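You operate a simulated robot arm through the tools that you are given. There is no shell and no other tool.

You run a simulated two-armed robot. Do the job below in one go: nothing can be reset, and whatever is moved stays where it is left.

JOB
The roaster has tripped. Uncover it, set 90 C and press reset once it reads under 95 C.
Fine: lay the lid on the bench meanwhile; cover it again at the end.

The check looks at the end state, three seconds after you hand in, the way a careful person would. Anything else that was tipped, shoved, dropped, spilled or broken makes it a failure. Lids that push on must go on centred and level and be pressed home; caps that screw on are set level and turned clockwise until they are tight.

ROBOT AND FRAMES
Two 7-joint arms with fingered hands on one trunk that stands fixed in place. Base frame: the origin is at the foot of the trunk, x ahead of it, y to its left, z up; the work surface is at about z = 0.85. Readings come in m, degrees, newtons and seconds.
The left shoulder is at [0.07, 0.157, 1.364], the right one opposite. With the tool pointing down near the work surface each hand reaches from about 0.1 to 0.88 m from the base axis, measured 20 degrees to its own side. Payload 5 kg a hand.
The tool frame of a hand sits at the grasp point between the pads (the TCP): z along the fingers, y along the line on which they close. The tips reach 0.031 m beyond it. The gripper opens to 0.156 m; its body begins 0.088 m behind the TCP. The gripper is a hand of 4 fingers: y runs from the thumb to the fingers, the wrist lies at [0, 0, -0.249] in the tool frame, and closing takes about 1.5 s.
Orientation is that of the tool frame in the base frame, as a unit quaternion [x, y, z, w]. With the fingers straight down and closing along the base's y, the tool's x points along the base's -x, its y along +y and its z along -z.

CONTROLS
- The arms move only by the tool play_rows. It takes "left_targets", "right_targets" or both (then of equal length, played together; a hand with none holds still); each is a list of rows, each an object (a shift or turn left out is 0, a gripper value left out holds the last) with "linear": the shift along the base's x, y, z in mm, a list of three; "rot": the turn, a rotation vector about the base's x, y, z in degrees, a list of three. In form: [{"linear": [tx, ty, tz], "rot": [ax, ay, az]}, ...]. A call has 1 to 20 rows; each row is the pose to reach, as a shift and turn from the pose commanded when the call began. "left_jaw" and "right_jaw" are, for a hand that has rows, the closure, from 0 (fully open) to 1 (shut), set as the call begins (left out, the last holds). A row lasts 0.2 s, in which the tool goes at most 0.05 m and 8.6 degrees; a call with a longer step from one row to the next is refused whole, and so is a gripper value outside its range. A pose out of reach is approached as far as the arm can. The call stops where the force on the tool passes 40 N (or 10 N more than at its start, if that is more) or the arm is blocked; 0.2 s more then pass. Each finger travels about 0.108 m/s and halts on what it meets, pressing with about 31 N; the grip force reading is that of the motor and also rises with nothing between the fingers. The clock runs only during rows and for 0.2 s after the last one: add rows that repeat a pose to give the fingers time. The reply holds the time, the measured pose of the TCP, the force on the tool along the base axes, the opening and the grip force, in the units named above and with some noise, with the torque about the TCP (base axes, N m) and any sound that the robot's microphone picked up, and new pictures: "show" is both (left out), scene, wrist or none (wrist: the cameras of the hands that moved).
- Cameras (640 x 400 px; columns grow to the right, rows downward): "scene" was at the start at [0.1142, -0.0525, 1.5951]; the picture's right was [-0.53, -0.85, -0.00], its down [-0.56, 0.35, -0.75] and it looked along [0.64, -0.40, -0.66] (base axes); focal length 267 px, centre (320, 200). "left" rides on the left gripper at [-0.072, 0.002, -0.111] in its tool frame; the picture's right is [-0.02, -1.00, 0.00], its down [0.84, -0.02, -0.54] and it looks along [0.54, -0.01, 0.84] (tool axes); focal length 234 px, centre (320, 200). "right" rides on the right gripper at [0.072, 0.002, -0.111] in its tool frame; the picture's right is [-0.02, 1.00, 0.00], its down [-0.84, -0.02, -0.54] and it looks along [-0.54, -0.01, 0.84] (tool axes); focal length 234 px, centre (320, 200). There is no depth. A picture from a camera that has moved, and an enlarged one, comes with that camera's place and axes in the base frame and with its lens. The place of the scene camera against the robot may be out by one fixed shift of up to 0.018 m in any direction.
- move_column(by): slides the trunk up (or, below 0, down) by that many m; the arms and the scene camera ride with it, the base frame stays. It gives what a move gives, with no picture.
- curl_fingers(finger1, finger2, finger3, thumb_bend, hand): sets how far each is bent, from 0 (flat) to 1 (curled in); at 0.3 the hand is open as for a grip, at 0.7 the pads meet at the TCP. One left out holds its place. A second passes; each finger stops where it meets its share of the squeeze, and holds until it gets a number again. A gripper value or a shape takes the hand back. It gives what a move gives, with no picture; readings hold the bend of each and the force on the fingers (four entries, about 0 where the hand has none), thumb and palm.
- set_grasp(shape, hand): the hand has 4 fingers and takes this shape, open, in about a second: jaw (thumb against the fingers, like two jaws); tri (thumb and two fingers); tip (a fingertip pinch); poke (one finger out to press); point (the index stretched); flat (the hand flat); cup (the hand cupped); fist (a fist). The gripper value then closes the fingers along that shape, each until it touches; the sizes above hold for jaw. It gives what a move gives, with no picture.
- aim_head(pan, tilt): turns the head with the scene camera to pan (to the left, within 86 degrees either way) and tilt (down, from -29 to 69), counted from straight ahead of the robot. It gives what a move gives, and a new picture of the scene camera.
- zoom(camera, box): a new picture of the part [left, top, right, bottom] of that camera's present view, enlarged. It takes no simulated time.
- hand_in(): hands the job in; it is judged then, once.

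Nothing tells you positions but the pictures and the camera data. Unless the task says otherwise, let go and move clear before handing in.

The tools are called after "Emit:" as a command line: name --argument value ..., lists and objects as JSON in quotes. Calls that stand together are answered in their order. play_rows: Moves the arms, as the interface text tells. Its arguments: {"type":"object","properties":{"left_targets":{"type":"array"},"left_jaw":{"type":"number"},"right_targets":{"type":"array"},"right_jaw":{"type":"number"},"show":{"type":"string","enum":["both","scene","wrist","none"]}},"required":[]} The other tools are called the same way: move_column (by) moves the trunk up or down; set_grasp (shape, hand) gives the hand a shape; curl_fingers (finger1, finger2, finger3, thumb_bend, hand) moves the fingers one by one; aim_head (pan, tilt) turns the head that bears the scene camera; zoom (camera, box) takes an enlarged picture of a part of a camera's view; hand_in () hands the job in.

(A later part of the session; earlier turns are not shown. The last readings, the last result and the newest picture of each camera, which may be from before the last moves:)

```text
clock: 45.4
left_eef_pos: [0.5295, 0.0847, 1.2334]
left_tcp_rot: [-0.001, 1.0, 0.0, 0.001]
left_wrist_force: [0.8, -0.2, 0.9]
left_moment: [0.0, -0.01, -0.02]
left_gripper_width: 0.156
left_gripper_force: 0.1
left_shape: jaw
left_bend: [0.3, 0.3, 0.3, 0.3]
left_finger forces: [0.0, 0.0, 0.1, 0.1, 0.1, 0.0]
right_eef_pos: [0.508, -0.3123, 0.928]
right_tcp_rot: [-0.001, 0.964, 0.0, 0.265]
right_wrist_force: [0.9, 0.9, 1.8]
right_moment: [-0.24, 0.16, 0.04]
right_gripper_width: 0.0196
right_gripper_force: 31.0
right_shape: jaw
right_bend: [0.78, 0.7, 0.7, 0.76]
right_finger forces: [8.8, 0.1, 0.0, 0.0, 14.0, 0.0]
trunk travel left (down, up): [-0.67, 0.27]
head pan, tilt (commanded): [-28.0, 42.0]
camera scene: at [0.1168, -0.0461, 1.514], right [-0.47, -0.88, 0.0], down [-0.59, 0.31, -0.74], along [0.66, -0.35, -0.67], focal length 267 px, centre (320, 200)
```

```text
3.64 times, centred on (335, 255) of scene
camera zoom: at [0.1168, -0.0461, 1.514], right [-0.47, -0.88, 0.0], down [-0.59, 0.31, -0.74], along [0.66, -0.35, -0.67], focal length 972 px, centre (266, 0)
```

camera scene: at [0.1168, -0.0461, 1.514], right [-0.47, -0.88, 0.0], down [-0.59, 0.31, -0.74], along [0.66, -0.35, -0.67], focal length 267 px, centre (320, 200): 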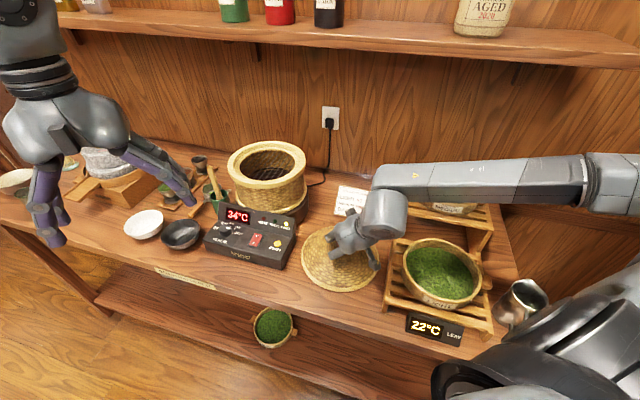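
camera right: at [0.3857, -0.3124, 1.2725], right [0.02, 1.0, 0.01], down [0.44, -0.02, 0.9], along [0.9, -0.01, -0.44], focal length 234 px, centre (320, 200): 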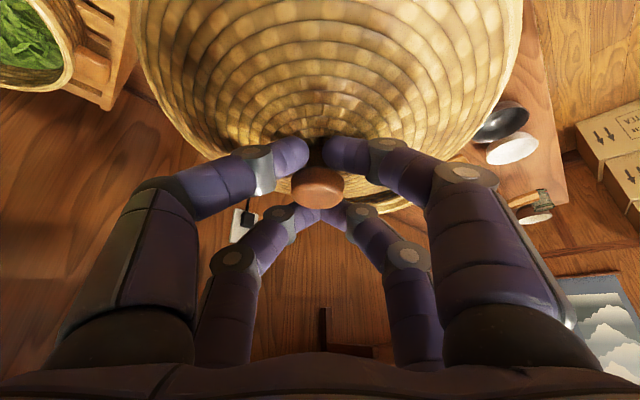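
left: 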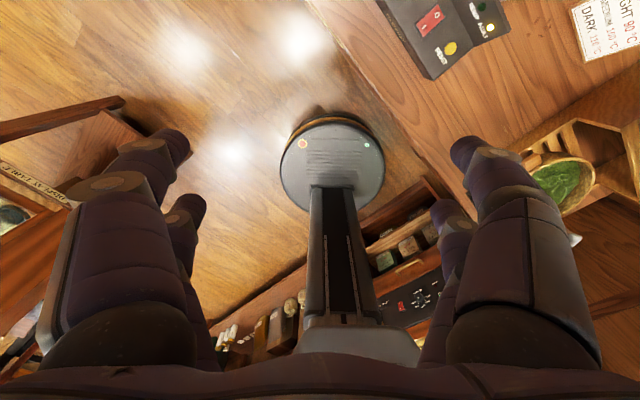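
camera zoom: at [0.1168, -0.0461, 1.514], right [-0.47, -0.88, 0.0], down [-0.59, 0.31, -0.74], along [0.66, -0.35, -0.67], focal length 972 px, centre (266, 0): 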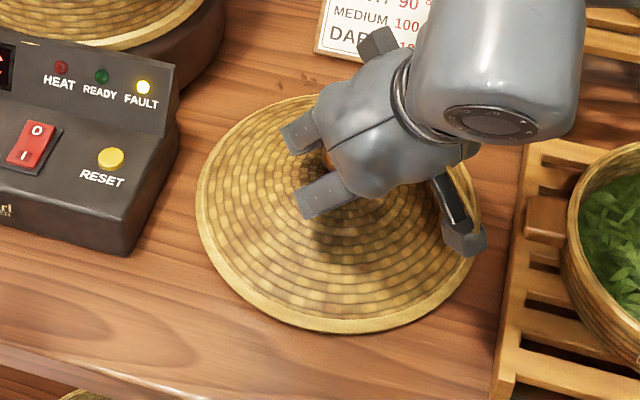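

The lid has touched the bench. I'll settle it a few millimetres more so it lies flat. I'll keep the light hold on it while the left hand works.

Emit:
play_rows --right_targets '[{"linear": [0, 0, -2]}, {"linear": [0, 0, -4]}, {"linear": [0, 0, -4]}]' --show "wrist"

```text
clock: 46.2
left_eef_pos: [0.5282, 0.0848, 1.2335]
left_tcp_rot: [-0.002, 1.0, 0.0, 0.0]
left_wrist_force: [0.2, 1.0, 0.1]
left_moment: [0.0, 0.02, -0.03]
left_gripper_width: 0.1558
left_gripper_force: 0.0
left_shape: jaw
left_bend: [0.3, 0.3, 0.3, 0.3]
left_finger forces: [0.1, 0.0, 0.0, 0.1, 0.0, 0.0]
right_eef_pos: [0.5069, -0.3132, 0.9247]
right_tcp_rot: [-0.001, 0.964, -0.001, 0.265]
right_wrist_force: [1.3, -1.0, 8.2]
right_moment: [-0.34, 0.33, 0.04]
right_gripper_width: 0.02
right_gripper_force: 31.2
right_shape: jaw
right_bend: [0.78, 0.7, 0.7, 0.76]
right_finger forces: [11.2, 0.1, 0.1, 0.0, 21.0, 0.1]
trunk travel left (down, up): [-0.67, 0.27]
head pan, tilt (commanded): [-28.0, 42.0]
camera right: at [0.3865, -0.3112, 0.9854], right [0.02, 1.0, 0.01], down [0.44, -0.02, 0.9], along [0.9, -0.01, -0.44], focal length 234 px, centre (320, 200)
```

right: 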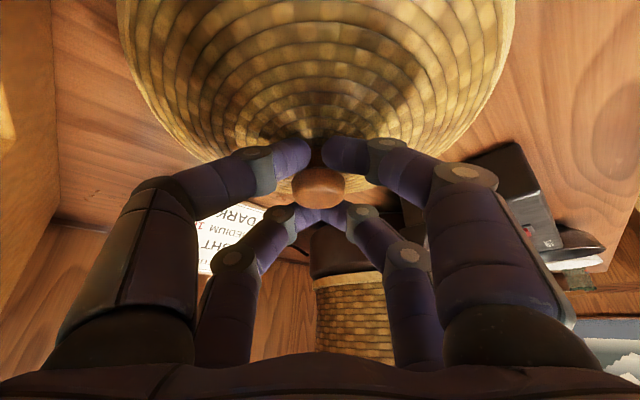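

The lid rests flat with about 8 N on it. I'll now bring the left hand over the control panel, turned and pitched so its camera looks straight down on the dial and RESET.

Emit:
play_rows --left_targets '[{"linear": [10, -15, 0], "rot": [-1.47, -3.55, -5.49]}, {"linear": [22, -35, -5], "rot": [-2.94, -7.1, -10.98]}, {"linear": [35, -57, -20], "rot": [-4.41, -10.65, -16.46]}, {"linear": [48, -80, -40], "rot": [-5.89, -14.2, -21.95]}, {"linear": [62, -103, -62], "rot": [-7.36, -17.75, -27.44]}, {"linear": [75, -125, -85], "rot": [-8.83, -21.3, -32.93]}, {"linear": [88, -148, -108], "rot": [-10.3, -24.85, -38.41]}, {"linear": [101, -170, -130], "rot": [-11.77, -28.4, -43.9]}, {"linear": [101, -170, -130], "rot": [-11.77, -28.4, -43.9]}]' --show "both"

```text
clock: 48.2
left_eef_pos: [0.6311, -0.0822, 1.1058]
left_tcp_rot: [0.368, 0.893, -0.1, 0.239]
left_wrist_force: [-0.7, 0.1, 0.0]
left_moment: [0.02, 0.03, 0.01]
left_gripper_width: 0.1558
left_gripper_force: 0.1
left_shape: jaw
left_bend: [0.3, 0.3, 0.3, 0.3]
left_finger forces: [0.0, 0.1, 0.0, 0.0, 0.0, 0.1]
right_eef_pos: [0.5071, -0.3118, 0.9256]
right_tcp_rot: [-0.001, 0.964, 0.0, 0.265]
right_wrist_force: [1.0, -0.6, 11.8]
right_moment: [-0.29, 0.31, 0.06]
right_gripper_width: 0.0202
right_gripper_force: 30.7
right_shape: jaw
right_bend: [0.79, 0.7, 0.7, 0.77]
right_finger forces: [11.4, 0.0, 0.1, 0.0, 22.0, 0.1]
trunk travel left (down, up): [-0.67, 0.27]
head pan, tilt (commanded): [-28.0, 42.0]
camera scene: at [0.116, -0.0455, 1.5141], right [-0.47, -0.88, 0.0], down [-0.59, 0.31, -0.74], along [0.66, -0.35, -0.67], focal length 267 px, centre (320, 200)
camera left: at [0.6387, -0.087, 1.2381], right [-0.69, -0.72, 0.01], down [-0.72, 0.69, 0.05], along [-0.05, 0.03, -1.0], focal length 234 px, centre (320, 200)
```

scene: 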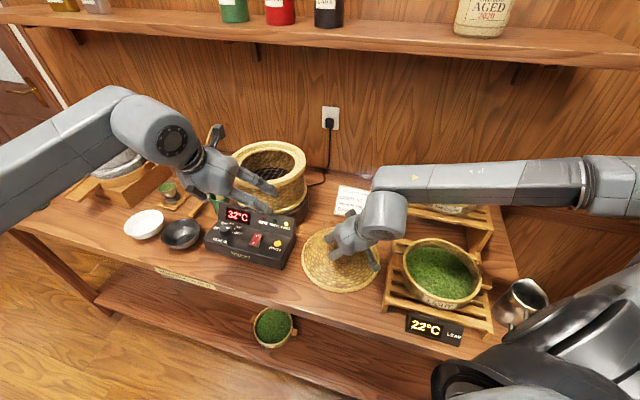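
left: 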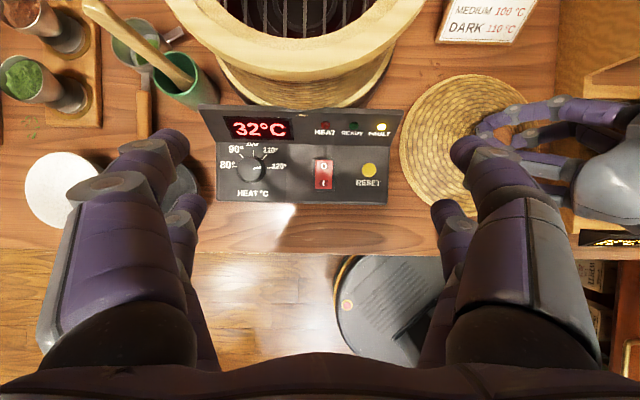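

Excellent top-down view of the panel. I'll zoom in on the dial, rocker and RESET.

Emit:
zoom --camera "left" --box '[205, 130, 305, 205]'

Emit:
zoom --camera "left" --box '[300, 105, 410, 210]'

Emit:
zoom --camera "left" --box '[190, 0, 440, 210]'

```text
5.33 times, centred on (255, 168) of left
camera zoom: at [0.6387, -0.087, 1.2381], right [-0.69, -0.72, 0.01], down [-0.72, 0.69, 0.05], along [-0.05, 0.03, -1.0], focal length 1249 px, centre (667, 373)
```

zoom: 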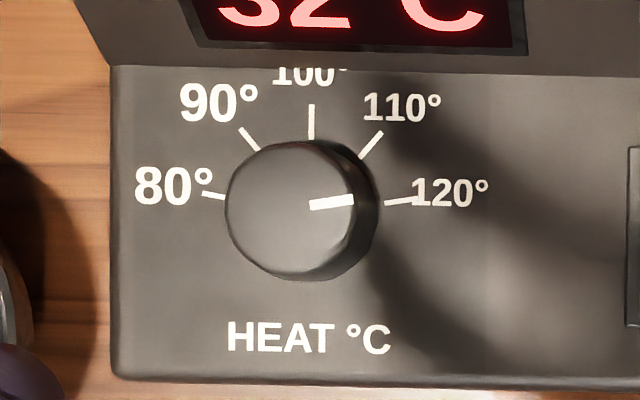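

```text
3.81 times, centred on (355, 158) of left
camera zoom: at [0.6387, -0.087, 1.2381], right [-0.69, -0.72, 0.01], down [-0.72, 0.69, 0.05], along [-0.05, 0.03, -1.0], focal length 892 px, centre (187, 362)
```

zoom: 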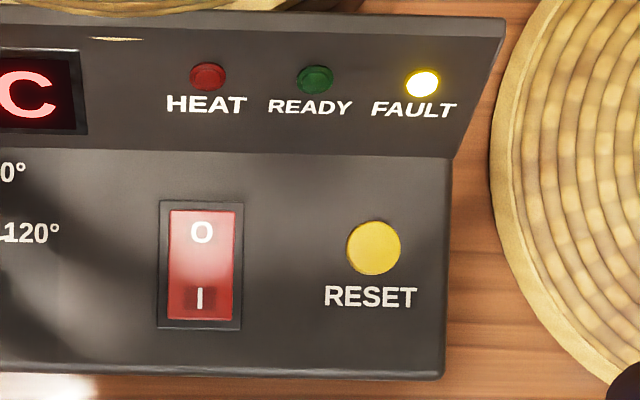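

```text
1.90 times, centred on (315, 105) of left
camera zoom: at [0.6387, -0.087, 1.2381], right [-0.69, -0.72, 0.01], down [-0.72, 0.69, 0.05], along [-0.05, 0.03, -1.0], focal length 446 px, centre (330, 381)
```

zoom: 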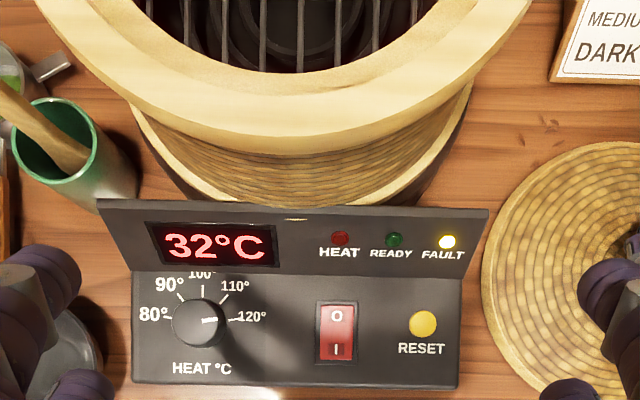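

The dial pointer lies at +81°, exactly on the 120° tick, and the ticks are 40° apart. So it must turn about 120° counter-clockwise to reach 90°. I'll try the fingertip-pinch shape on the left hand and see where the tips meet.

Emit:
set_grasp --shape "tip" --hand "left"

Emit:
play_rows --left_targets '[{"linear": [0, 0, 0]}]' --show "wrist"

```text
clock: 49.1
left_eef_pos: [0.6312, -0.0834, 1.1051]
left_tcp_rot: [0.369, 0.893, -0.1, 0.238]
left_wrist_force: [-0.3, 0.5, -1.1]
left_moment: [0.01, -0.03, 0.02]
left_gripper_width: 0.1559
left_gripper_force: 0.0
left_shape: tip
left_bend: [0.3, 0.3, 0.3, 0.3]
left_finger forces: [0.1, 0.0, 0.0, 0.1, 0.1, 0.0]
right_eef_pos: [0.5069, -0.3125, 0.9252]
right_tcp_rot: [0.0, 0.964, -0.001, 0.265]
right_wrist_force: [2.9, 0.5, 11.5]
right_moment: [-0.3, 0.27, 0.05]
right_gripper_width: 0.0204
right_gripper_force: 31.1
right_shape: jaw
right_bend: [0.79, 0.7, 0.7, 0.77]
right_finger forces: [11.4, 0.1, 0.0, 0.0, 21.3, 0.0]
trunk travel left (down, up): [-0.67, 0.27]
head pan, tilt (commanded): [-28.0, 42.0]
```

```text
clock: 49.5
left_eef_pos: [0.6302, -0.0835, 1.1048]
left_tcp_rot: [0.367, 0.893, -0.099, 0.24]
left_wrist_force: [-0.4, -0.3, 0.2]
left_moment: [-0.01, -0.03, -0.02]
left_gripper_width: 0.1559
left_gripper_force: 0.1
left_shape: tip
left_bend: [0.3, 0.3, 0.3, 0.3]
left_finger forces: [0.0, 0.1, 0.0, 0.0, 0.0, 0.0]
right_eef_pos: [0.5069, -0.3111, 0.9249]
right_tcp_rot: [0.0, 0.964, 0.0, 0.265]
right_wrist_force: [2.1, 0.7, 10.9]
right_moment: [-0.32, 0.26, 0.07]
right_gripper_width: 0.0203
right_gripper_force: 30.9
right_shape: jaw
right_bend: [0.79, 0.7, 0.7, 0.77]
right_finger forces: [11.4, 0.0, 0.0, 0.0, 21.5, 0.0]
trunk travel left (down, up): [-0.67, 0.27]
head pan, tilt (commanded): [-28.0, 42.0]
camera left: at [0.6386, -0.0869, 1.2383], right [-0.69, -0.72, 0.01], down [-0.72, 0.69, 0.05], along [-0.05, 0.03, -1.0], focal length 234 px, centre (320, 200)
```

left: 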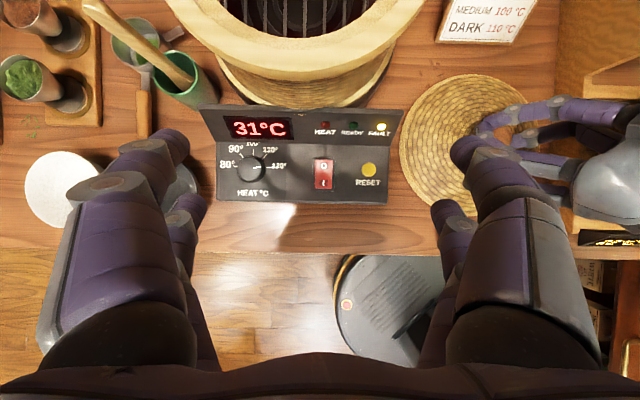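

I'll close the left hand in the air in this shape to see where the fingertips end up.

Emit:
play_rows --left_targets '[{"linear": [0, 0, 0]}, {"linear": [0, 0, 0]}, {"linear": [0, 0, 0]}, {"linear": [0, 0, 0]}, {"linear": [0, 0, 0]}, {"linear": [0, 0, 0]}, {"linear": [0, 0, 0]}, {"linear": [0, 0, 0]}]' --left_jaw 0.8 --show "both"

Emit:
zoom --camera "scene" --box '[120, 90, 320, 260]'

```text
clock: 51.3
left_eef_pos: [0.6307, -0.0833, 1.1055]
left_tcp_rot: [0.368, 0.893, -0.099, 0.239]
left_wrist_force: [-0.4, 0.5, -0.7]
left_moment: [0.01, -0.01, -0.02]
left_gripper_width: 0.0316
left_gripper_force: 0.0
left_shape: tip
left_bend: [0.73, 0.73, 0.73, 0.7]
left_finger forces: [0.0, 0.0, 0.0, 0.0, 0.0, 0.1]
right_eef_pos: [0.5073, -0.3132, 0.9255]
right_tcp_rot: [0.0, 0.964, 0.0, 0.265]
right_wrist_force: [2.3, -0.6, 10.5]
right_moment: [-0.3, 0.28, 0.04]
right_gripper_width: 0.0203
right_gripper_force: 31.2
right_shape: jaw
right_bend: [0.79, 0.7, 0.7, 0.77]
right_finger forces: [11.4, 0.1, 0.1, 0.0, 21.7, 0.0]
trunk travel left (down, up): [-0.67, 0.27]
head pan, tilt (commanded): [-28.0, 42.0]
camera scene: at [0.116, -0.0457, 1.5141], right [-0.47, -0.88, 0.0], down [-0.59, 0.31, -0.74], along [0.66, -0.35, -0.67], focal length 267 px, centre (320, 200)
camera left: at [0.6386, -0.0869, 1.2383], right [-0.69, -0.72, 0.01], down [-0.72, 0.69, 0.05], along [-0.05, 0.03, -1.0], focal length 234 px, centre (320, 200)
```

scene: 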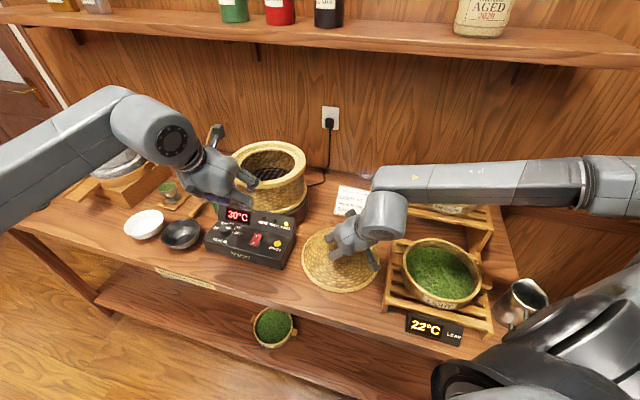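
left: 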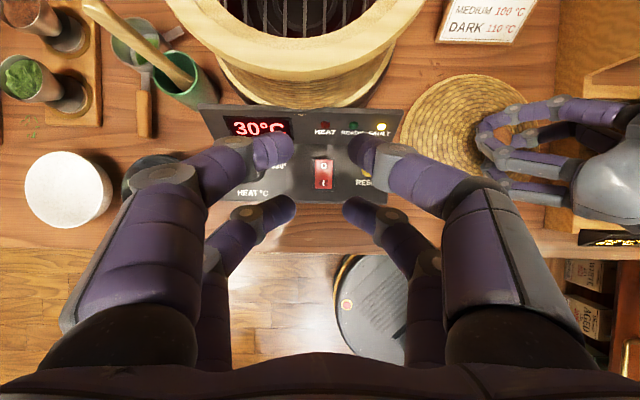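

```text
2.35 times, centred on (220, 175) of scene
camera zoom: at [0.116, -0.0457, 1.5141], right [-0.47, -0.88, 0.0], down [-0.59, 0.31, -0.74], along [0.66, -0.35, -0.67], focal length 629 px, centre (555, 259)
```

zoom: 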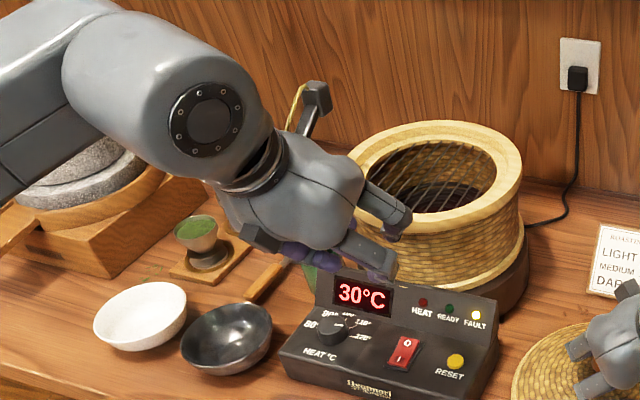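

In the pinch shape the four digits come in as two pairs. I'll curl two of the fingers individually to learn which digits form the pair I could use on the small dial.

Emit:
curl_fingers --hand "left" --finger2 1.0 --finger3 1.0

Emit:
zoom --camera "left" --box '[0, 0, 640, 400]'

```text
clock: 52.3
left_eef_pos: [0.6303, -0.0836, 1.1053]
left_tcp_rot: [0.368, 0.893, -0.099, 0.238]
left_wrist_force: [-0.4, 0.5, 0.0]
left_moment: [0.0, -0.02, 0.0]
left_gripper_width: 0.0353
left_gripper_force: 0.0
left_shape: fingers
left_bend: [0.73, 0.77, 0.77, 0.7]
left_finger forces: [0.0, 0.0, 0.1, 0.0, 0.0, 0.0]
right_eef_pos: [0.5072, -0.3139, 0.9256]
right_tcp_rot: [-0.001, 0.964, 0.0, 0.265]
right_wrist_force: [3.1, -0.3, 11.4]
right_moment: [-0.33, 0.24, 0.05]
right_gripper_width: 0.0204
right_gripper_force: 31.3
right_shape: jaw
right_bend: [0.79, 0.7, 0.7, 0.77]
right_finger forces: [11.4, 0.1, 0.0, 0.0, 21.6, 0.0]
trunk travel left (down, up): [-0.67, 0.27]
head pan, tilt (commanded): [-28.0, 42.0]
```

```text
1.00 times, centred on (320, 200) of left (not enlarged: the box is as wide or as high as the picture)
camera zoom: at [0.6386, -0.0869, 1.2383], right [-0.69, -0.72, 0.01], down [-0.72, 0.69, 0.05], along [-0.05, 0.03, -1.0], focal length 234 px, centre (320, 200)
```

zoom: 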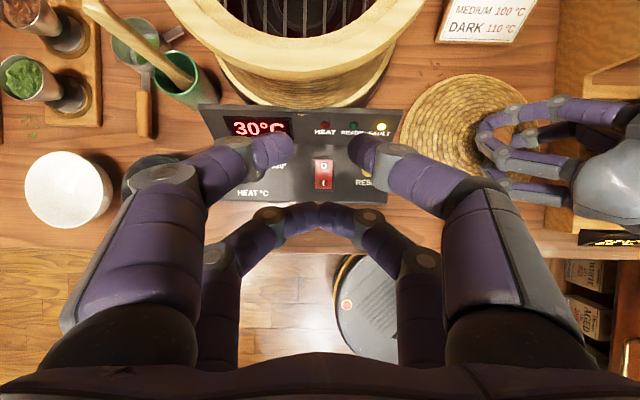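

Finger2 and finger3 are the lower pair, and they met each other. I'll tuck them one after the other, so only finger1 and the thumb remain for a two-digit pinch, opened to around 5–6 cm.

Emit:
curl_fingers --hand "left" --finger1 0.55 --finger2 0.3 --finger3 0.3 --thumb_bend 0.55

Emit:
curl_fingers --hand "left" --finger2 1.0

Emit:
curl_fingers --hand "left" --finger3 1.0

Emit:
zoom --camera "left" --box '[0, 0, 640, 400]'

Emit:
zoom --camera "scene" --box '[120, 90, 320, 260]'

```text
clock: 53.3
left_eef_pos: [0.6312, -0.0837, 1.1049]
left_tcp_rot: [0.368, 0.893, -0.1, 0.239]
left_wrist_force: [0.6, 0.5, -0.2]
left_moment: [-0.03, -0.01, -0.03]
left_gripper_width: 0.0603
left_gripper_force: 0.1
left_shape: fingers
left_bend: [0.55, 0.3, 0.3, 0.55]
left_finger forces: [0.1, 0.0, 0.1, 0.1, 0.0, 0.0]
right_eef_pos: [0.5061, -0.3121, 0.9249]
right_tcp_rot: [0.0, 0.964, 0.0, 0.265]
right_wrist_force: [2.9, 0.0, 10.6]
right_moment: [-0.31, 0.25, 0.07]
right_gripper_width: 0.0202
right_gripper_force: 30.7
right_shape: jaw
right_bend: [0.79, 0.7, 0.7, 0.77]
right_finger forces: [11.4, 0.0, 0.0, 0.1, 21.6, 0.0]
trunk travel left (down, up): [-0.67, 0.27]
head pan, tilt (commanded): [-28.0, 42.0]
```

```text
clock: 54.3
left_eef_pos: [0.6308, -0.0845, 1.1053]
left_tcp_rot: [0.369, 0.893, -0.1, 0.239]
left_wrist_force: [-0.3, 0.7, 0.3]
left_moment: [-0.04, 0.02, 0.01]
left_gripper_width: 0.0604
left_gripper_force: 0.1
left_shape: fingers
left_bend: [0.55, 1.0, 0.3, 0.55]
left_finger forces: [0.0, 0.0, 0.0, 0.0, 0.0, 0.1]
right_eef_pos: [0.507, -0.3117, 0.9253]
right_tcp_rot: [0.0, 0.964, 0.0, 0.265]
right_wrist_force: [2.1, -0.3, 10.6]
right_moment: [-0.28, 0.22, 0.05]
right_gripper_width: 0.0205
right_gripper_force: 30.8
right_shape: jaw
right_bend: [0.79, 0.7, 0.7, 0.77]
right_finger forces: [11.5, 0.0, 0.1, 0.1, 21.6, 0.0]
trunk travel left (down, up): [-0.67, 0.27]
head pan, tilt (commanded): [-28.0, 42.0]
```

```text
clock: 55.3
left_eef_pos: [0.631, -0.083, 1.1049]
left_tcp_rot: [0.368, 0.893, -0.099, 0.239]
left_wrist_force: [0.7, 0.2, 0.4]
left_moment: [0.0, -0.05, 0.02]
left_gripper_width: 0.0606
left_gripper_force: 0.0
left_shape: fingers
left_bend: [0.55, 1.0, 0.87, 0.55]
left_finger forces: [0.0, 0.1, 0.0, 0.0, 0.0, 0.0]
right_eef_pos: [0.5073, -0.3132, 0.9251]
right_tcp_rot: [-0.001, 0.964, 0.0, 0.264]
right_wrist_force: [1.7, -0.8, 11.4]
right_moment: [-0.25, 0.24, 0.05]
right_gripper_width: 0.0201
right_gripper_force: 31.1
right_shape: jaw
right_bend: [0.79, 0.7, 0.7, 0.77]
right_finger forces: [11.3, 0.1, 0.0, 0.0, 21.6, 0.0]
trunk travel left (down, up): [-0.67, 0.27]
head pan, tilt (commanded): [-28.0, 42.0]
```

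```text
1.00 times, centred on (320, 200) of left (not enlarged: the box is as wide or as high as the picture)
camera zoom: at [0.6386, -0.0869, 1.2383], right [-0.69, -0.72, 0.01], down [-0.72, 0.69, 0.05], along [-0.05, 0.03, -1.0], focal length 234 px, centre (320, 200)
```

zoom: 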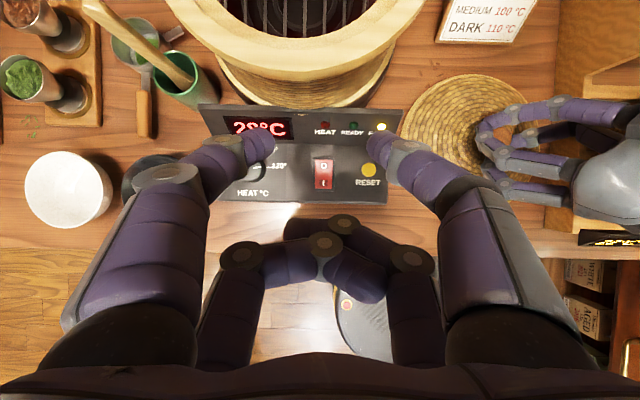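

```text
2.35 times, centred on (220, 175) of scene
camera zoom: at [0.116, -0.0457, 1.5141], right [-0.47, -0.88, 0.0], down [-0.59, 0.31, -0.74], along [0.66, -0.35, -0.67], focal length 629 px, centre (555, 259)
```

zoom: 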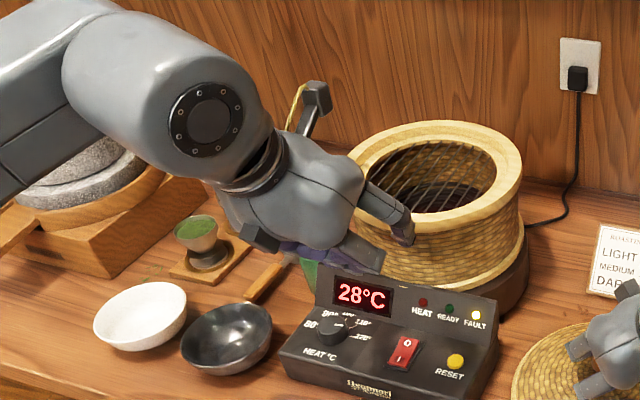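

Only finger1 and the thumb are now out for a pinch, with the others tucked. I'll move the left hand to a lower hover above the dial with a gentler 20° tilt. It will start turned clockwise so there is room to turn counter-clockwise.

Emit:
play_rows --left_targets '[{"linear": [15, 14, -10], "rot": [1.65, 1.16, -4.0]}, {"linear": [32, 29, -35], "rot": [3.3, 2.31, -8.0]}, {"linear": [48, 44, -62], "rot": [4.95, 3.47, -12.0]}, {"linear": [63, 58, -90], "rot": [6.6, 4.62, -16.0]}, {"linear": [76, 70, -115], "rot": [8.25, 5.78, -20.0]}, {"linear": [76, 70, -115], "rot": [8.25, 5.78, -20.0]}]' --show "both"

Emit:
zoom --camera "left" --box '[220, 50, 420, 200]'

Emit:
zoom --camera "scene" --box '[170, 120, 320, 280]'

```text
clock: 56.7
left_eef_pos: [0.7052, -0.0151, 0.9884]
left_tcp_rot: [0.528, 0.831, -0.093, 0.147]
left_wrist_force: [-0.2, -0.4, -0.4]
left_moment: [0.01, 0.0, 0.04]
left_gripper_width: 0.0606
left_gripper_force: 0.0
left_shape: fingers
left_bend: [0.55, 1.0, 0.87, 0.55]
left_finger forces: [0.0, 0.0, 0.1, 0.0, 0.0, 0.1]
right_eef_pos: [0.5075, -0.313, 0.9246]
right_tcp_rot: [-0.002, 0.964, 0.0, 0.265]
right_wrist_force: [-0.7, -0.5, 12.2]
right_moment: [-0.32, 0.29, 0.04]
right_gripper_width: 0.0205
right_gripper_force: 30.6
right_shape: jaw
right_bend: [0.79, 0.7, 0.7, 0.77]
right_finger forces: [11.2, 0.0, 0.0, 0.0, 22.2, 0.0]
trunk travel left (down, up): [-0.67, 0.27]
head pan, tilt (commanded): [-28.0, 42.0]
camera scene: at [0.1157, -0.0459, 1.5141], right [-0.47, -0.88, 0.0], down [-0.59, 0.31, -0.74], along [0.66, -0.35, -0.67], focal length 267 px, centre (320, 200)
camera left: at [0.7212, -0.0413, 1.1186], right [-0.9, -0.44, 0.01], down [-0.43, 0.87, 0.23], along [-0.11, 0.2, -0.97], focal length 234 px, centre (320, 200)
```

scene: 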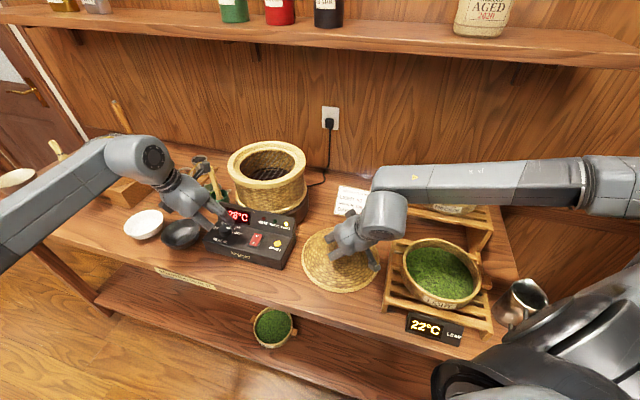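
left: 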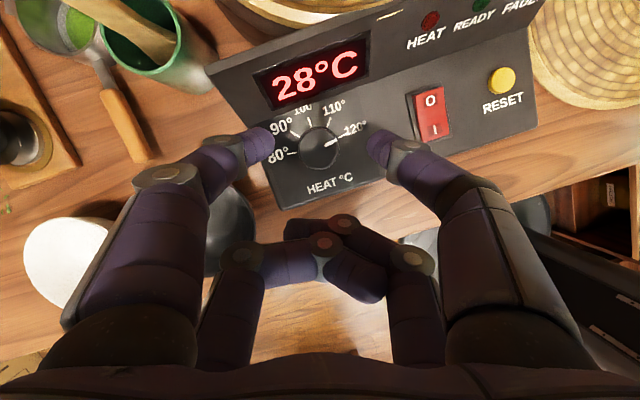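

```text
2.67 times, centred on (320, 125) of left
camera zoom: at [0.7212, -0.0413, 1.1186], right [-0.9, -0.44, 0.01], down [-0.43, 0.87, 0.23], along [-0.11, 0.2, -0.97], focal length 624 px, centre (320, 400)
```

zoom: 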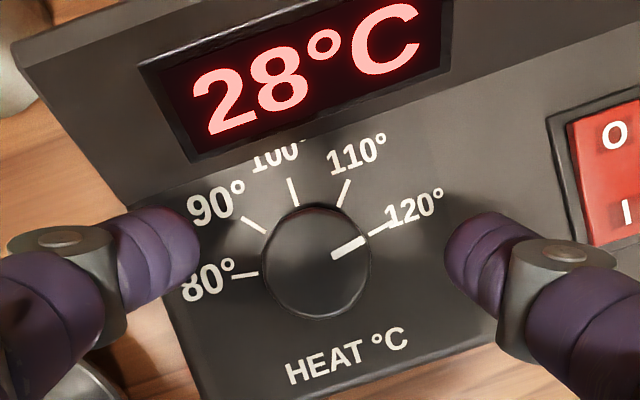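

```text
2.50 times, centred on (245, 200) of scene
camera zoom: at [0.1157, -0.0459, 1.5141], right [-0.47, -0.88, 0.0], down [-0.59, 0.31, -0.74], along [0.66, -0.35, -0.67], focal length 668 px, centre (508, 200)
```

zoom: 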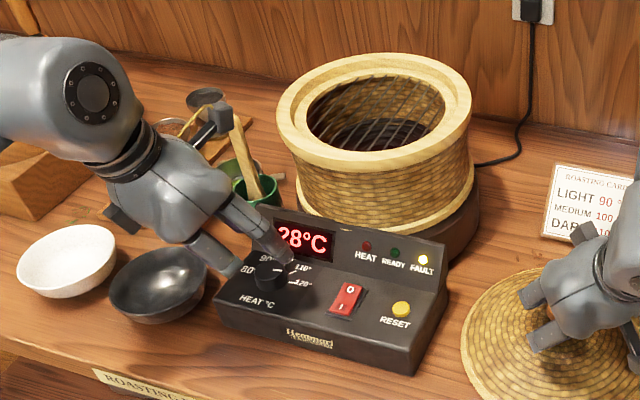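

The pointer is confirmed on 120, and the knob lies midway between the two fingertips. I'll descend around the knob in steps.

Emit:
play_rows --left_targets '[{"linear": [1, 0.5, -15]}, {"linear": [1.5, 0.8, -30]}, {"linear": [1.5, 0.8, -42]}, {"linear": [1.5, 0.8, -52]}, {"linear": [1.5, 0.8, -52]}]' --show "wrist"

Emit:
zoom --camera "left" --box '[220, 70, 420, 220]'

Emit:
zoom --camera "scene" --box '[190, 180, 290, 280]'

```text
clock: 57.9
left_eef_pos: [0.7073, -0.0144, 0.9386]
left_tcp_rot: [0.529, 0.831, -0.093, 0.146]
left_wrist_force: [0.2, 0.3, 0.3]
left_moment: [0.03, 0.02, -0.03]
left_gripper_width: 0.0603
left_gripper_force: 0.2
left_shape: fingers
left_bend: [0.55, 1.0, 0.87, 0.55]
left_finger forces: [0.0, 0.0, 0.0, 0.0, 0.0, 0.0]
right_eef_pos: [0.5067, -0.3131, 0.925]
right_tcp_rot: [-0.001, 0.965, -0.001, 0.264]
right_wrist_force: [0.2, 0.5, 9.6]
right_moment: [-0.27, 0.29, 0.07]
right_gripper_width: 0.0206
right_gripper_force: 31.2
right_shape: jaw
right_bend: [0.79, 0.7, 0.7, 0.77]
right_finger forces: [11.2, 0.1, 0.0, 0.0, 20.8, 0.0]
trunk travel left (down, up): [-0.67, 0.27]
head pan, tilt (commanded): [-28.0, 42.0]
camera left: at [0.7224, -0.0412, 1.0673], right [-0.9, -0.44, 0.01], down [-0.43, 0.87, 0.23], along [-0.11, 0.2, -0.97], focal length 234 px, centre (320, 200)
```

left: 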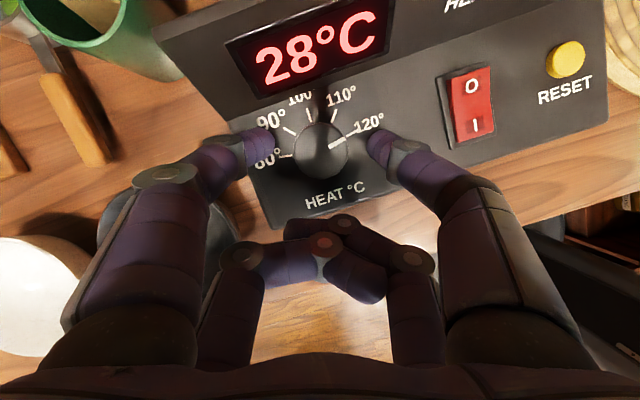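

```text
2.67 times, centred on (320, 145) of left
camera zoom: at [0.7224, -0.0412, 1.0673], right [-0.9, -0.44, 0.01], down [-0.43, 0.87, 0.23], along [-0.11, 0.2, -0.97], focal length 624 px, centre (320, 347)
```

zoom: 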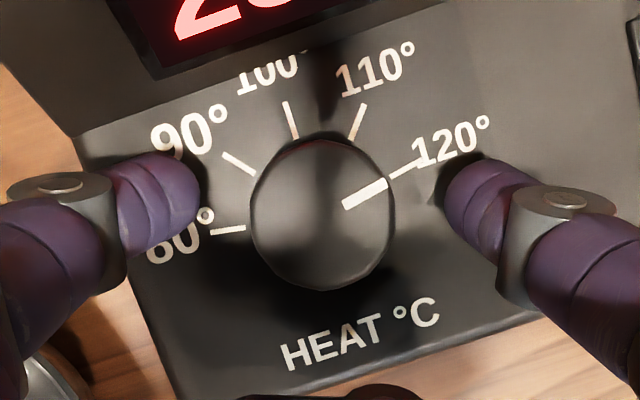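

```text
4.00 times, centred on (240, 230) of scene
camera zoom: at [0.1159, -0.0458, 1.5141], right [-0.47, -0.88, 0.0], down [-0.59, 0.31, -0.74], along [0.66, -0.35, -0.67], focal length 1069 px, centre (640, 80)
```

zoom: 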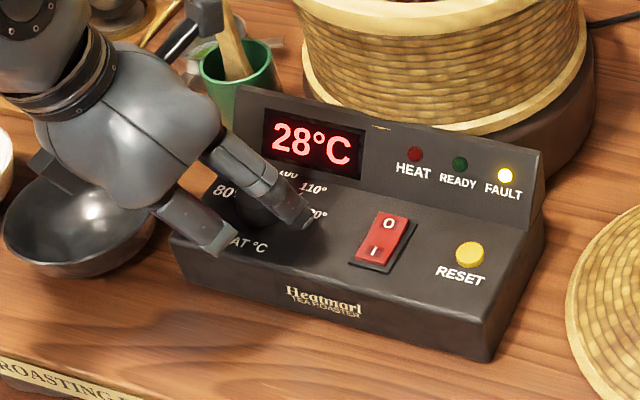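

Alignment is very good. I'll go 8 mm lower, then close the pinch gently on the knob.

Emit:
play_rows --left_targets '[{"linear": [0, 0, -4]}, {"linear": [0, 0, -8]}, {"linear": [0, 0, -8]}]' --show "none"

Emit:
zoom --camera "left" --box '[220, 70, 420, 220]'

```text
clock: 58.7
left_eef_pos: [0.7064, -0.0147, 0.932]
left_tcp_rot: [0.528, 0.831, -0.093, 0.149]
left_wrist_force: [-1.1, 2.9, 19.5]
left_moment: [-0.42, -0.22, 0.01]
left_gripper_width: 0.0607
left_gripper_force: 10.2
left_shape: fingers
left_bend: [0.55, 1.0, 0.87, 0.55]
left_finger forces: [9.6, 0.0, 0.0, 0.0, 10.3, 0.0]
right_eef_pos: [0.5062, -0.3131, 0.9254]
right_tcp_rot: [0.0, 0.964, 0.0, 0.264]
right_wrist_force: [1.9, 0.9, 1.3]
right_moment: [-0.22, 0.19, 0.09]
right_gripper_width: 0.02
right_gripper_force: 30.9
right_shape: jaw
right_bend: [0.78, 0.7, 0.7, 0.77]
right_finger forces: [9.8, 0.1, 0.1, 0.1, 17.4, 0.0]
trunk travel left (down, up): [-0.67, 0.27]
head pan, tilt (commanded): [-28.0, 42.0]
```

```text
2.67 times, centred on (320, 145) of left
camera zoom: at [0.7221, -0.0403, 1.0625], right [-0.9, -0.44, 0.01], down [-0.43, 0.87, 0.22], along [-0.1, 0.19, -0.98], focal length 624 px, centre (320, 347)
```

zoom: 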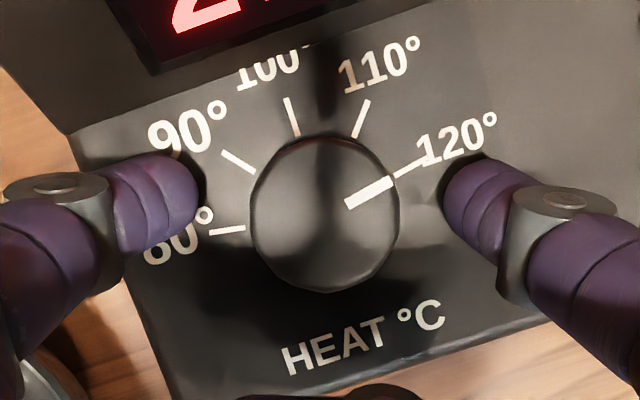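

The fingertips just touched the deck, so the deck height is known. I'll back off 6 mm and close finger1 and the thumb onto the knob.

Emit:
play_rows --left_targets '[{"linear": [0, 0, 3]}, {"linear": [0, 0, 6]}, {"linear": [0, 0, 6]}]' --show "none"

Emit:
curl_fingers --hand "left" --finger1 0.75 --thumb_bend 0.75

Emit:
zoom --camera "left" --box '[220, 70, 420, 220]'

```text
clock: 59.5
left_eef_pos: [0.7043, -0.0128, 0.9335]
left_tcp_rot: [0.528, 0.832, -0.093, 0.144]
left_wrist_force: [0.3, 0.0, -0.9]
left_moment: [-0.01, -0.02, 0.01]
left_gripper_width: 0.061
left_gripper_force: 0.0
left_shape: fingers
left_bend: [0.55, 1.0, 0.87, 0.55]
left_finger forces: [0.1, 0.1, 0.0, 0.0, 0.0, 0.0]
right_eef_pos: [0.5066, -0.3136, 0.925]
right_tcp_rot: [-0.002, 0.964, 0.0, 0.265]
right_wrist_force: [-4.2, -1.9, 8.4]
right_moment: [-0.32, 0.37, -0.01]
right_gripper_width: 0.0203
right_gripper_force: 31.2
right_shape: jaw
right_bend: [0.78, 0.7, 0.7, 0.77]
right_finger forces: [11.8, 0.1, 0.0, 0.1, 21.9, 0.0]
trunk travel left (down, up): [-0.67, 0.27]
head pan, tilt (commanded): [-28.0, 42.0]
```

```text
clock: 60.5
left_eef_pos: [0.7054, -0.0145, 0.9338]
left_tcp_rot: [0.529, 0.831, -0.094, 0.145]
left_wrist_force: [-9.4, -2.3, -9.0]
left_moment: [0.25, 0.2, -0.21]
left_gripper_width: 0.032
left_gripper_force: 13.2
left_shape: fingers
left_bend: [0.62, 1.0, 0.87, 0.66]
left_finger forces: [8.2, 0.1, 0.0, 0.1, 18.0, 0.0]
right_eef_pos: [0.5064, -0.3122, 0.925]
right_tcp_rot: [0.0, 0.964, 0.0, 0.265]
right_wrist_force: [-2.1, 0.8, 8.6]
right_moment: [-0.26, 0.29, 0.04]
right_gripper_width: 0.0201
right_gripper_force: 31.7
right_shape: jaw
right_bend: [0.78, 0.7, 0.7, 0.77]
right_finger forces: [12.2, 0.0, 0.0, 0.1, 20.9, 0.1]
trunk travel left (down, up): [-0.67, 0.27]
head pan, tilt (commanded): [-28.0, 42.0]
```

```text
2.67 times, centred on (320, 145) of left
camera zoom: at [0.7206, -0.0408, 1.0638], right [-0.9, -0.44, 0.01], down [-0.43, 0.87, 0.23], along [-0.11, 0.2, -0.97], focal length 624 px, centre (320, 347)
```

zoom: 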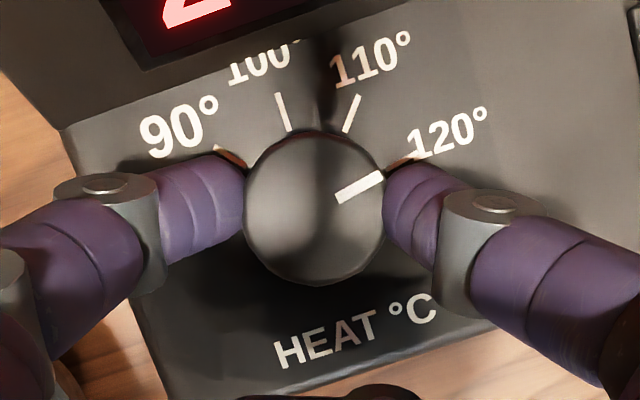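

The pinch holds the knob, with the thumb pressing a little harder than the finger. I'll recentre by about 1.5 mm and turn counter-clockwise around the dial axis by roughly 48°.

Emit:
play_rows --left_targets '[{"linear": [-1.2, -0.6, -1]}, {"linear": [-4.6, -2.5, -1], "rot": [0, 0, 8]}, {"linear": [-7.7, -4.8, -1], "rot": [0, 0, 16]}, {"linear": [-10.4, -7.5, -1], "rot": [0, 0, 24]}, {"linear": [-12.7, -10.6, -1], "rot": [0, 0, 32]}, {"linear": [-14.6, -14.0, -1], "rot": [0, 0, 40]}, {"linear": [-16.0, -17.6, -1], "rot": [0, 0, 48]}, {"linear": [-16.0, -17.6, -1], "rot": [0, 0, 48]}]' --show "both"

Emit:
zoom --camera "left" --box '[220, 70, 420, 220]'

Emit:
zoom --camera "scene" --box '[190, 180, 290, 280]'

```text
clock: 62.3
left_eef_pos: [0.6906, -0.0329, 0.9338]
left_tcp_rot: [0.144, 0.974, -0.027, 0.173]
left_wrist_force: [-2.5, -5.8, -5.2]
left_moment: [0.0, 0.15, -0.17]
left_gripper_width: 0.032
left_gripper_force: 13.2
left_shape: fingers
left_bend: [0.61, 1.0, 0.87, 0.67]
left_finger forces: [10.2, 0.0, 0.0, 0.0, 15.8, 0.0]
right_eef_pos: [0.5071, -0.3138, 0.9257]
right_tcp_rot: [0.0, 0.964, 0.0, 0.265]
right_wrist_force: [-2.5, 0.9, 10.0]
right_moment: [-0.24, 0.34, 0.04]
right_gripper_width: 0.0201
right_gripper_force: 31.3
right_shape: jaw
right_bend: [0.79, 0.7, 0.7, 0.77]
right_finger forces: [13.0, 0.1, 0.1, 0.0, 21.1, 0.0]
trunk travel left (down, up): [-0.67, 0.27]
head pan, tilt (commanded): [-28.0, 42.0]
camera scene: at [0.1157, -0.0465, 1.5141], right [-0.47, -0.88, 0.0], down [-0.59, 0.31, -0.74], along [0.66, -0.35, -0.67], focal length 267 px, centre (320, 200)
camera left: at [0.721, -0.0401, 1.064], right [-0.27, -0.96, 0.01], down [-0.94, 0.26, 0.22], along [-0.22, 0.05, -0.97], focal length 234 px, centre (320, 200)
```

scene: 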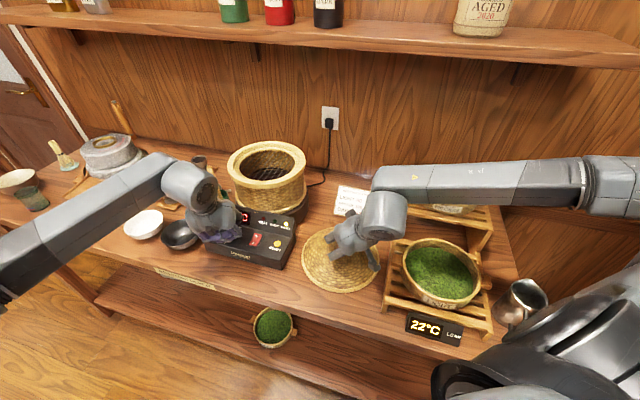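
left: 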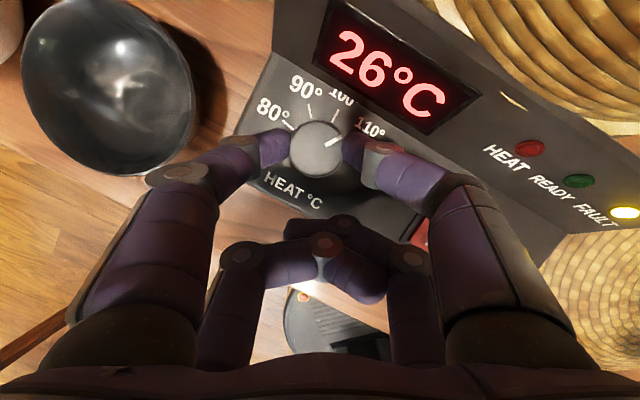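

```text
2.67 times, centred on (320, 145) of left
camera zoom: at [0.721, -0.0401, 1.064], right [-0.27, -0.96, 0.01], down [-0.94, 0.26, 0.22], along [-0.22, 0.05, -0.97], focal length 624 px, centre (320, 347)
```

zoom: 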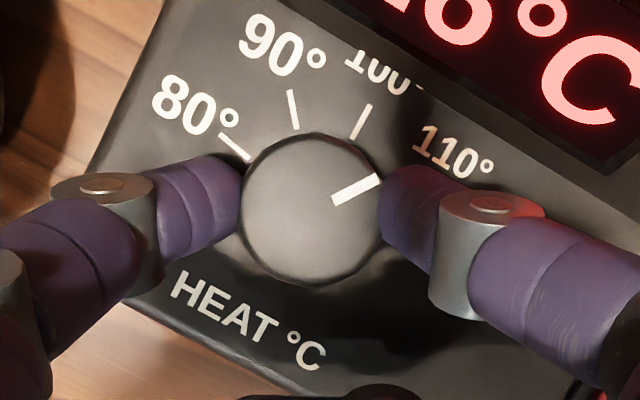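

```text
4.00 times, centred on (240, 230) of scene
camera zoom: at [0.1157, -0.0465, 1.5141], right [-0.47, -0.88, 0.0], down [-0.59, 0.31, -0.74], along [0.66, -0.35, -0.67], focal length 1069 px, centre (640, 80)
```

zoom: 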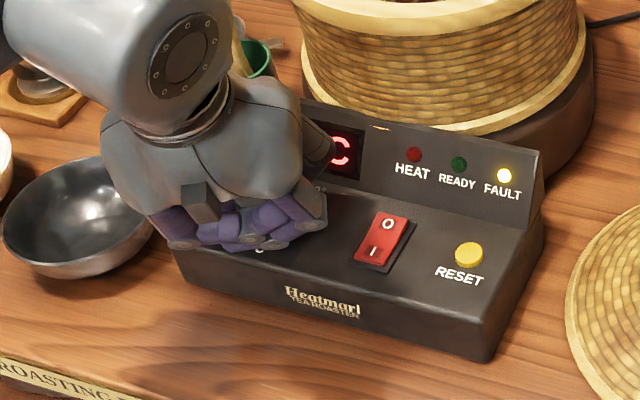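

The pointer has moved from 120 to 110, about 40°. I'll open the pinch and swing the hand back for another grip.

Emit:
curl_fingers --hand "left" --finger1 0.55 --thumb_bend 0.55

Emit:
play_rows --left_targets '[{"linear": [1.4, 3.6, 1], "rot": [0, 0, -8]}, {"linear": [3.3, 7.0, 2], "rot": [0, 0, -16]}, {"linear": [5.6, 10.1, 2], "rot": [0, 0, -24]}, {"linear": [8.3, 12.8, 2], "rot": [0, 0, -32]}, {"linear": [11.4, 15.1, 2], "rot": [0, 0, -40]}, {"linear": [14.8, 17.0, 1], "rot": [0, 0, -48]}, {"linear": [14.8, 17.0, 0], "rot": [0, 0, -48]}, {"linear": [14.8, 17.0, 0], "rot": [0, 0, -48]}]' --show "wrist"

Emit:
zoom --camera "left" --box '[220, 70, 420, 220]'

```text
clock: 63.3
left_eef_pos: [0.6908, -0.033, 0.9343]
left_tcp_rot: [0.146, 0.974, -0.027, 0.171]
left_wrist_force: [0.0, -1.0, 0.1]
left_moment: [-0.01, 0.01, 0.0]
left_gripper_width: 0.0603
left_gripper_force: 0.0
left_shape: fingers
left_bend: [0.55, 1.0, 0.87, 0.55]
left_finger forces: [0.0, 0.0, 0.1, 0.0, 0.0, 0.1]
right_eef_pos: [0.506, -0.312, 0.9252]
right_tcp_rot: [0.0, 0.965, 0.0, 0.264]
right_wrist_force: [-2.4, -0.7, 8.3]
right_moment: [-0.24, 0.29, 0.06]
right_gripper_width: 0.02
right_gripper_force: 31.1
right_shape: jaw
right_bend: [0.79, 0.7, 0.7, 0.77]
right_finger forces: [12.2, 0.0, 0.0, 0.0, 20.6, 0.0]
trunk travel left (down, up): [-0.67, 0.27]
head pan, tilt (commanded): [-28.0, 42.0]
```

```text
clock: 65.1
left_eef_pos: [0.705, -0.0145, 0.9346]
left_tcp_rot: [0.528, 0.832, -0.093, 0.146]
left_wrist_force: [0.2, 0.8, -0.1]
left_moment: [0.01, 0.01, 0.02]
left_gripper_width: 0.0603
left_gripper_force: 0.0
left_shape: fingers
left_bend: [0.55, 1.0, 0.87, 0.55]
left_finger forces: [0.0, 0.0, 0.1, 0.0, 0.0, 0.1]
right_eef_pos: [0.5061, -0.3125, 0.9243]
right_tcp_rot: [0.0, 0.964, -0.001, 0.264]
right_wrist_force: [-2.7, -1.0, 9.3]
right_moment: [-0.29, 0.33, 0.01]
right_gripper_width: 0.0199
right_gripper_force: 31.2
right_shape: jaw
right_bend: [0.79, 0.7, 0.7, 0.77]
right_finger forces: [11.9, 0.0, 0.0, 0.0, 21.0, 0.0]
trunk travel left (down, up): [-0.67, 0.27]
head pan, tilt (commanded): [-28.0, 42.0]
camera left: at [0.7208, -0.0414, 1.0646], right [-0.9, -0.44, 0.01], down [-0.43, 0.87, 0.23], along [-0.11, 0.2, -0.97], focal length 234 px, centre (320, 200)
```

left: 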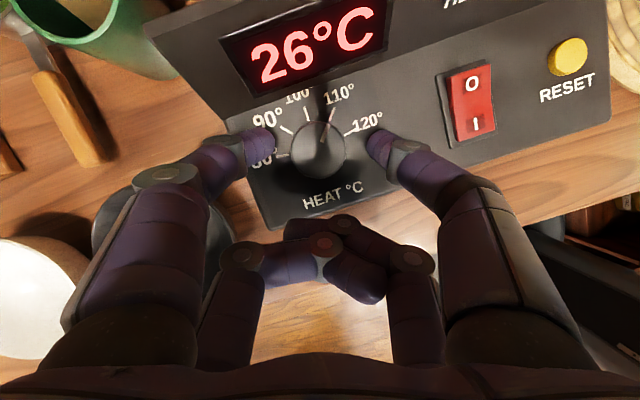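

```text
2.67 times, centred on (320, 145) of left
camera zoom: at [0.7208, -0.0414, 1.0646], right [-0.9, -0.44, 0.01], down [-0.43, 0.87, 0.23], along [-0.11, 0.2, -0.97], focal length 624 px, centre (320, 347)
```

zoom: 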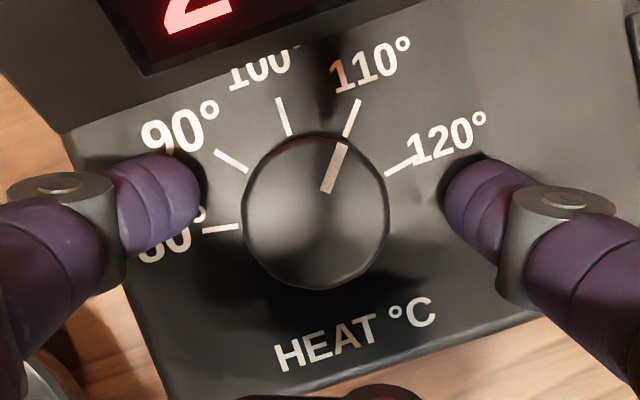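

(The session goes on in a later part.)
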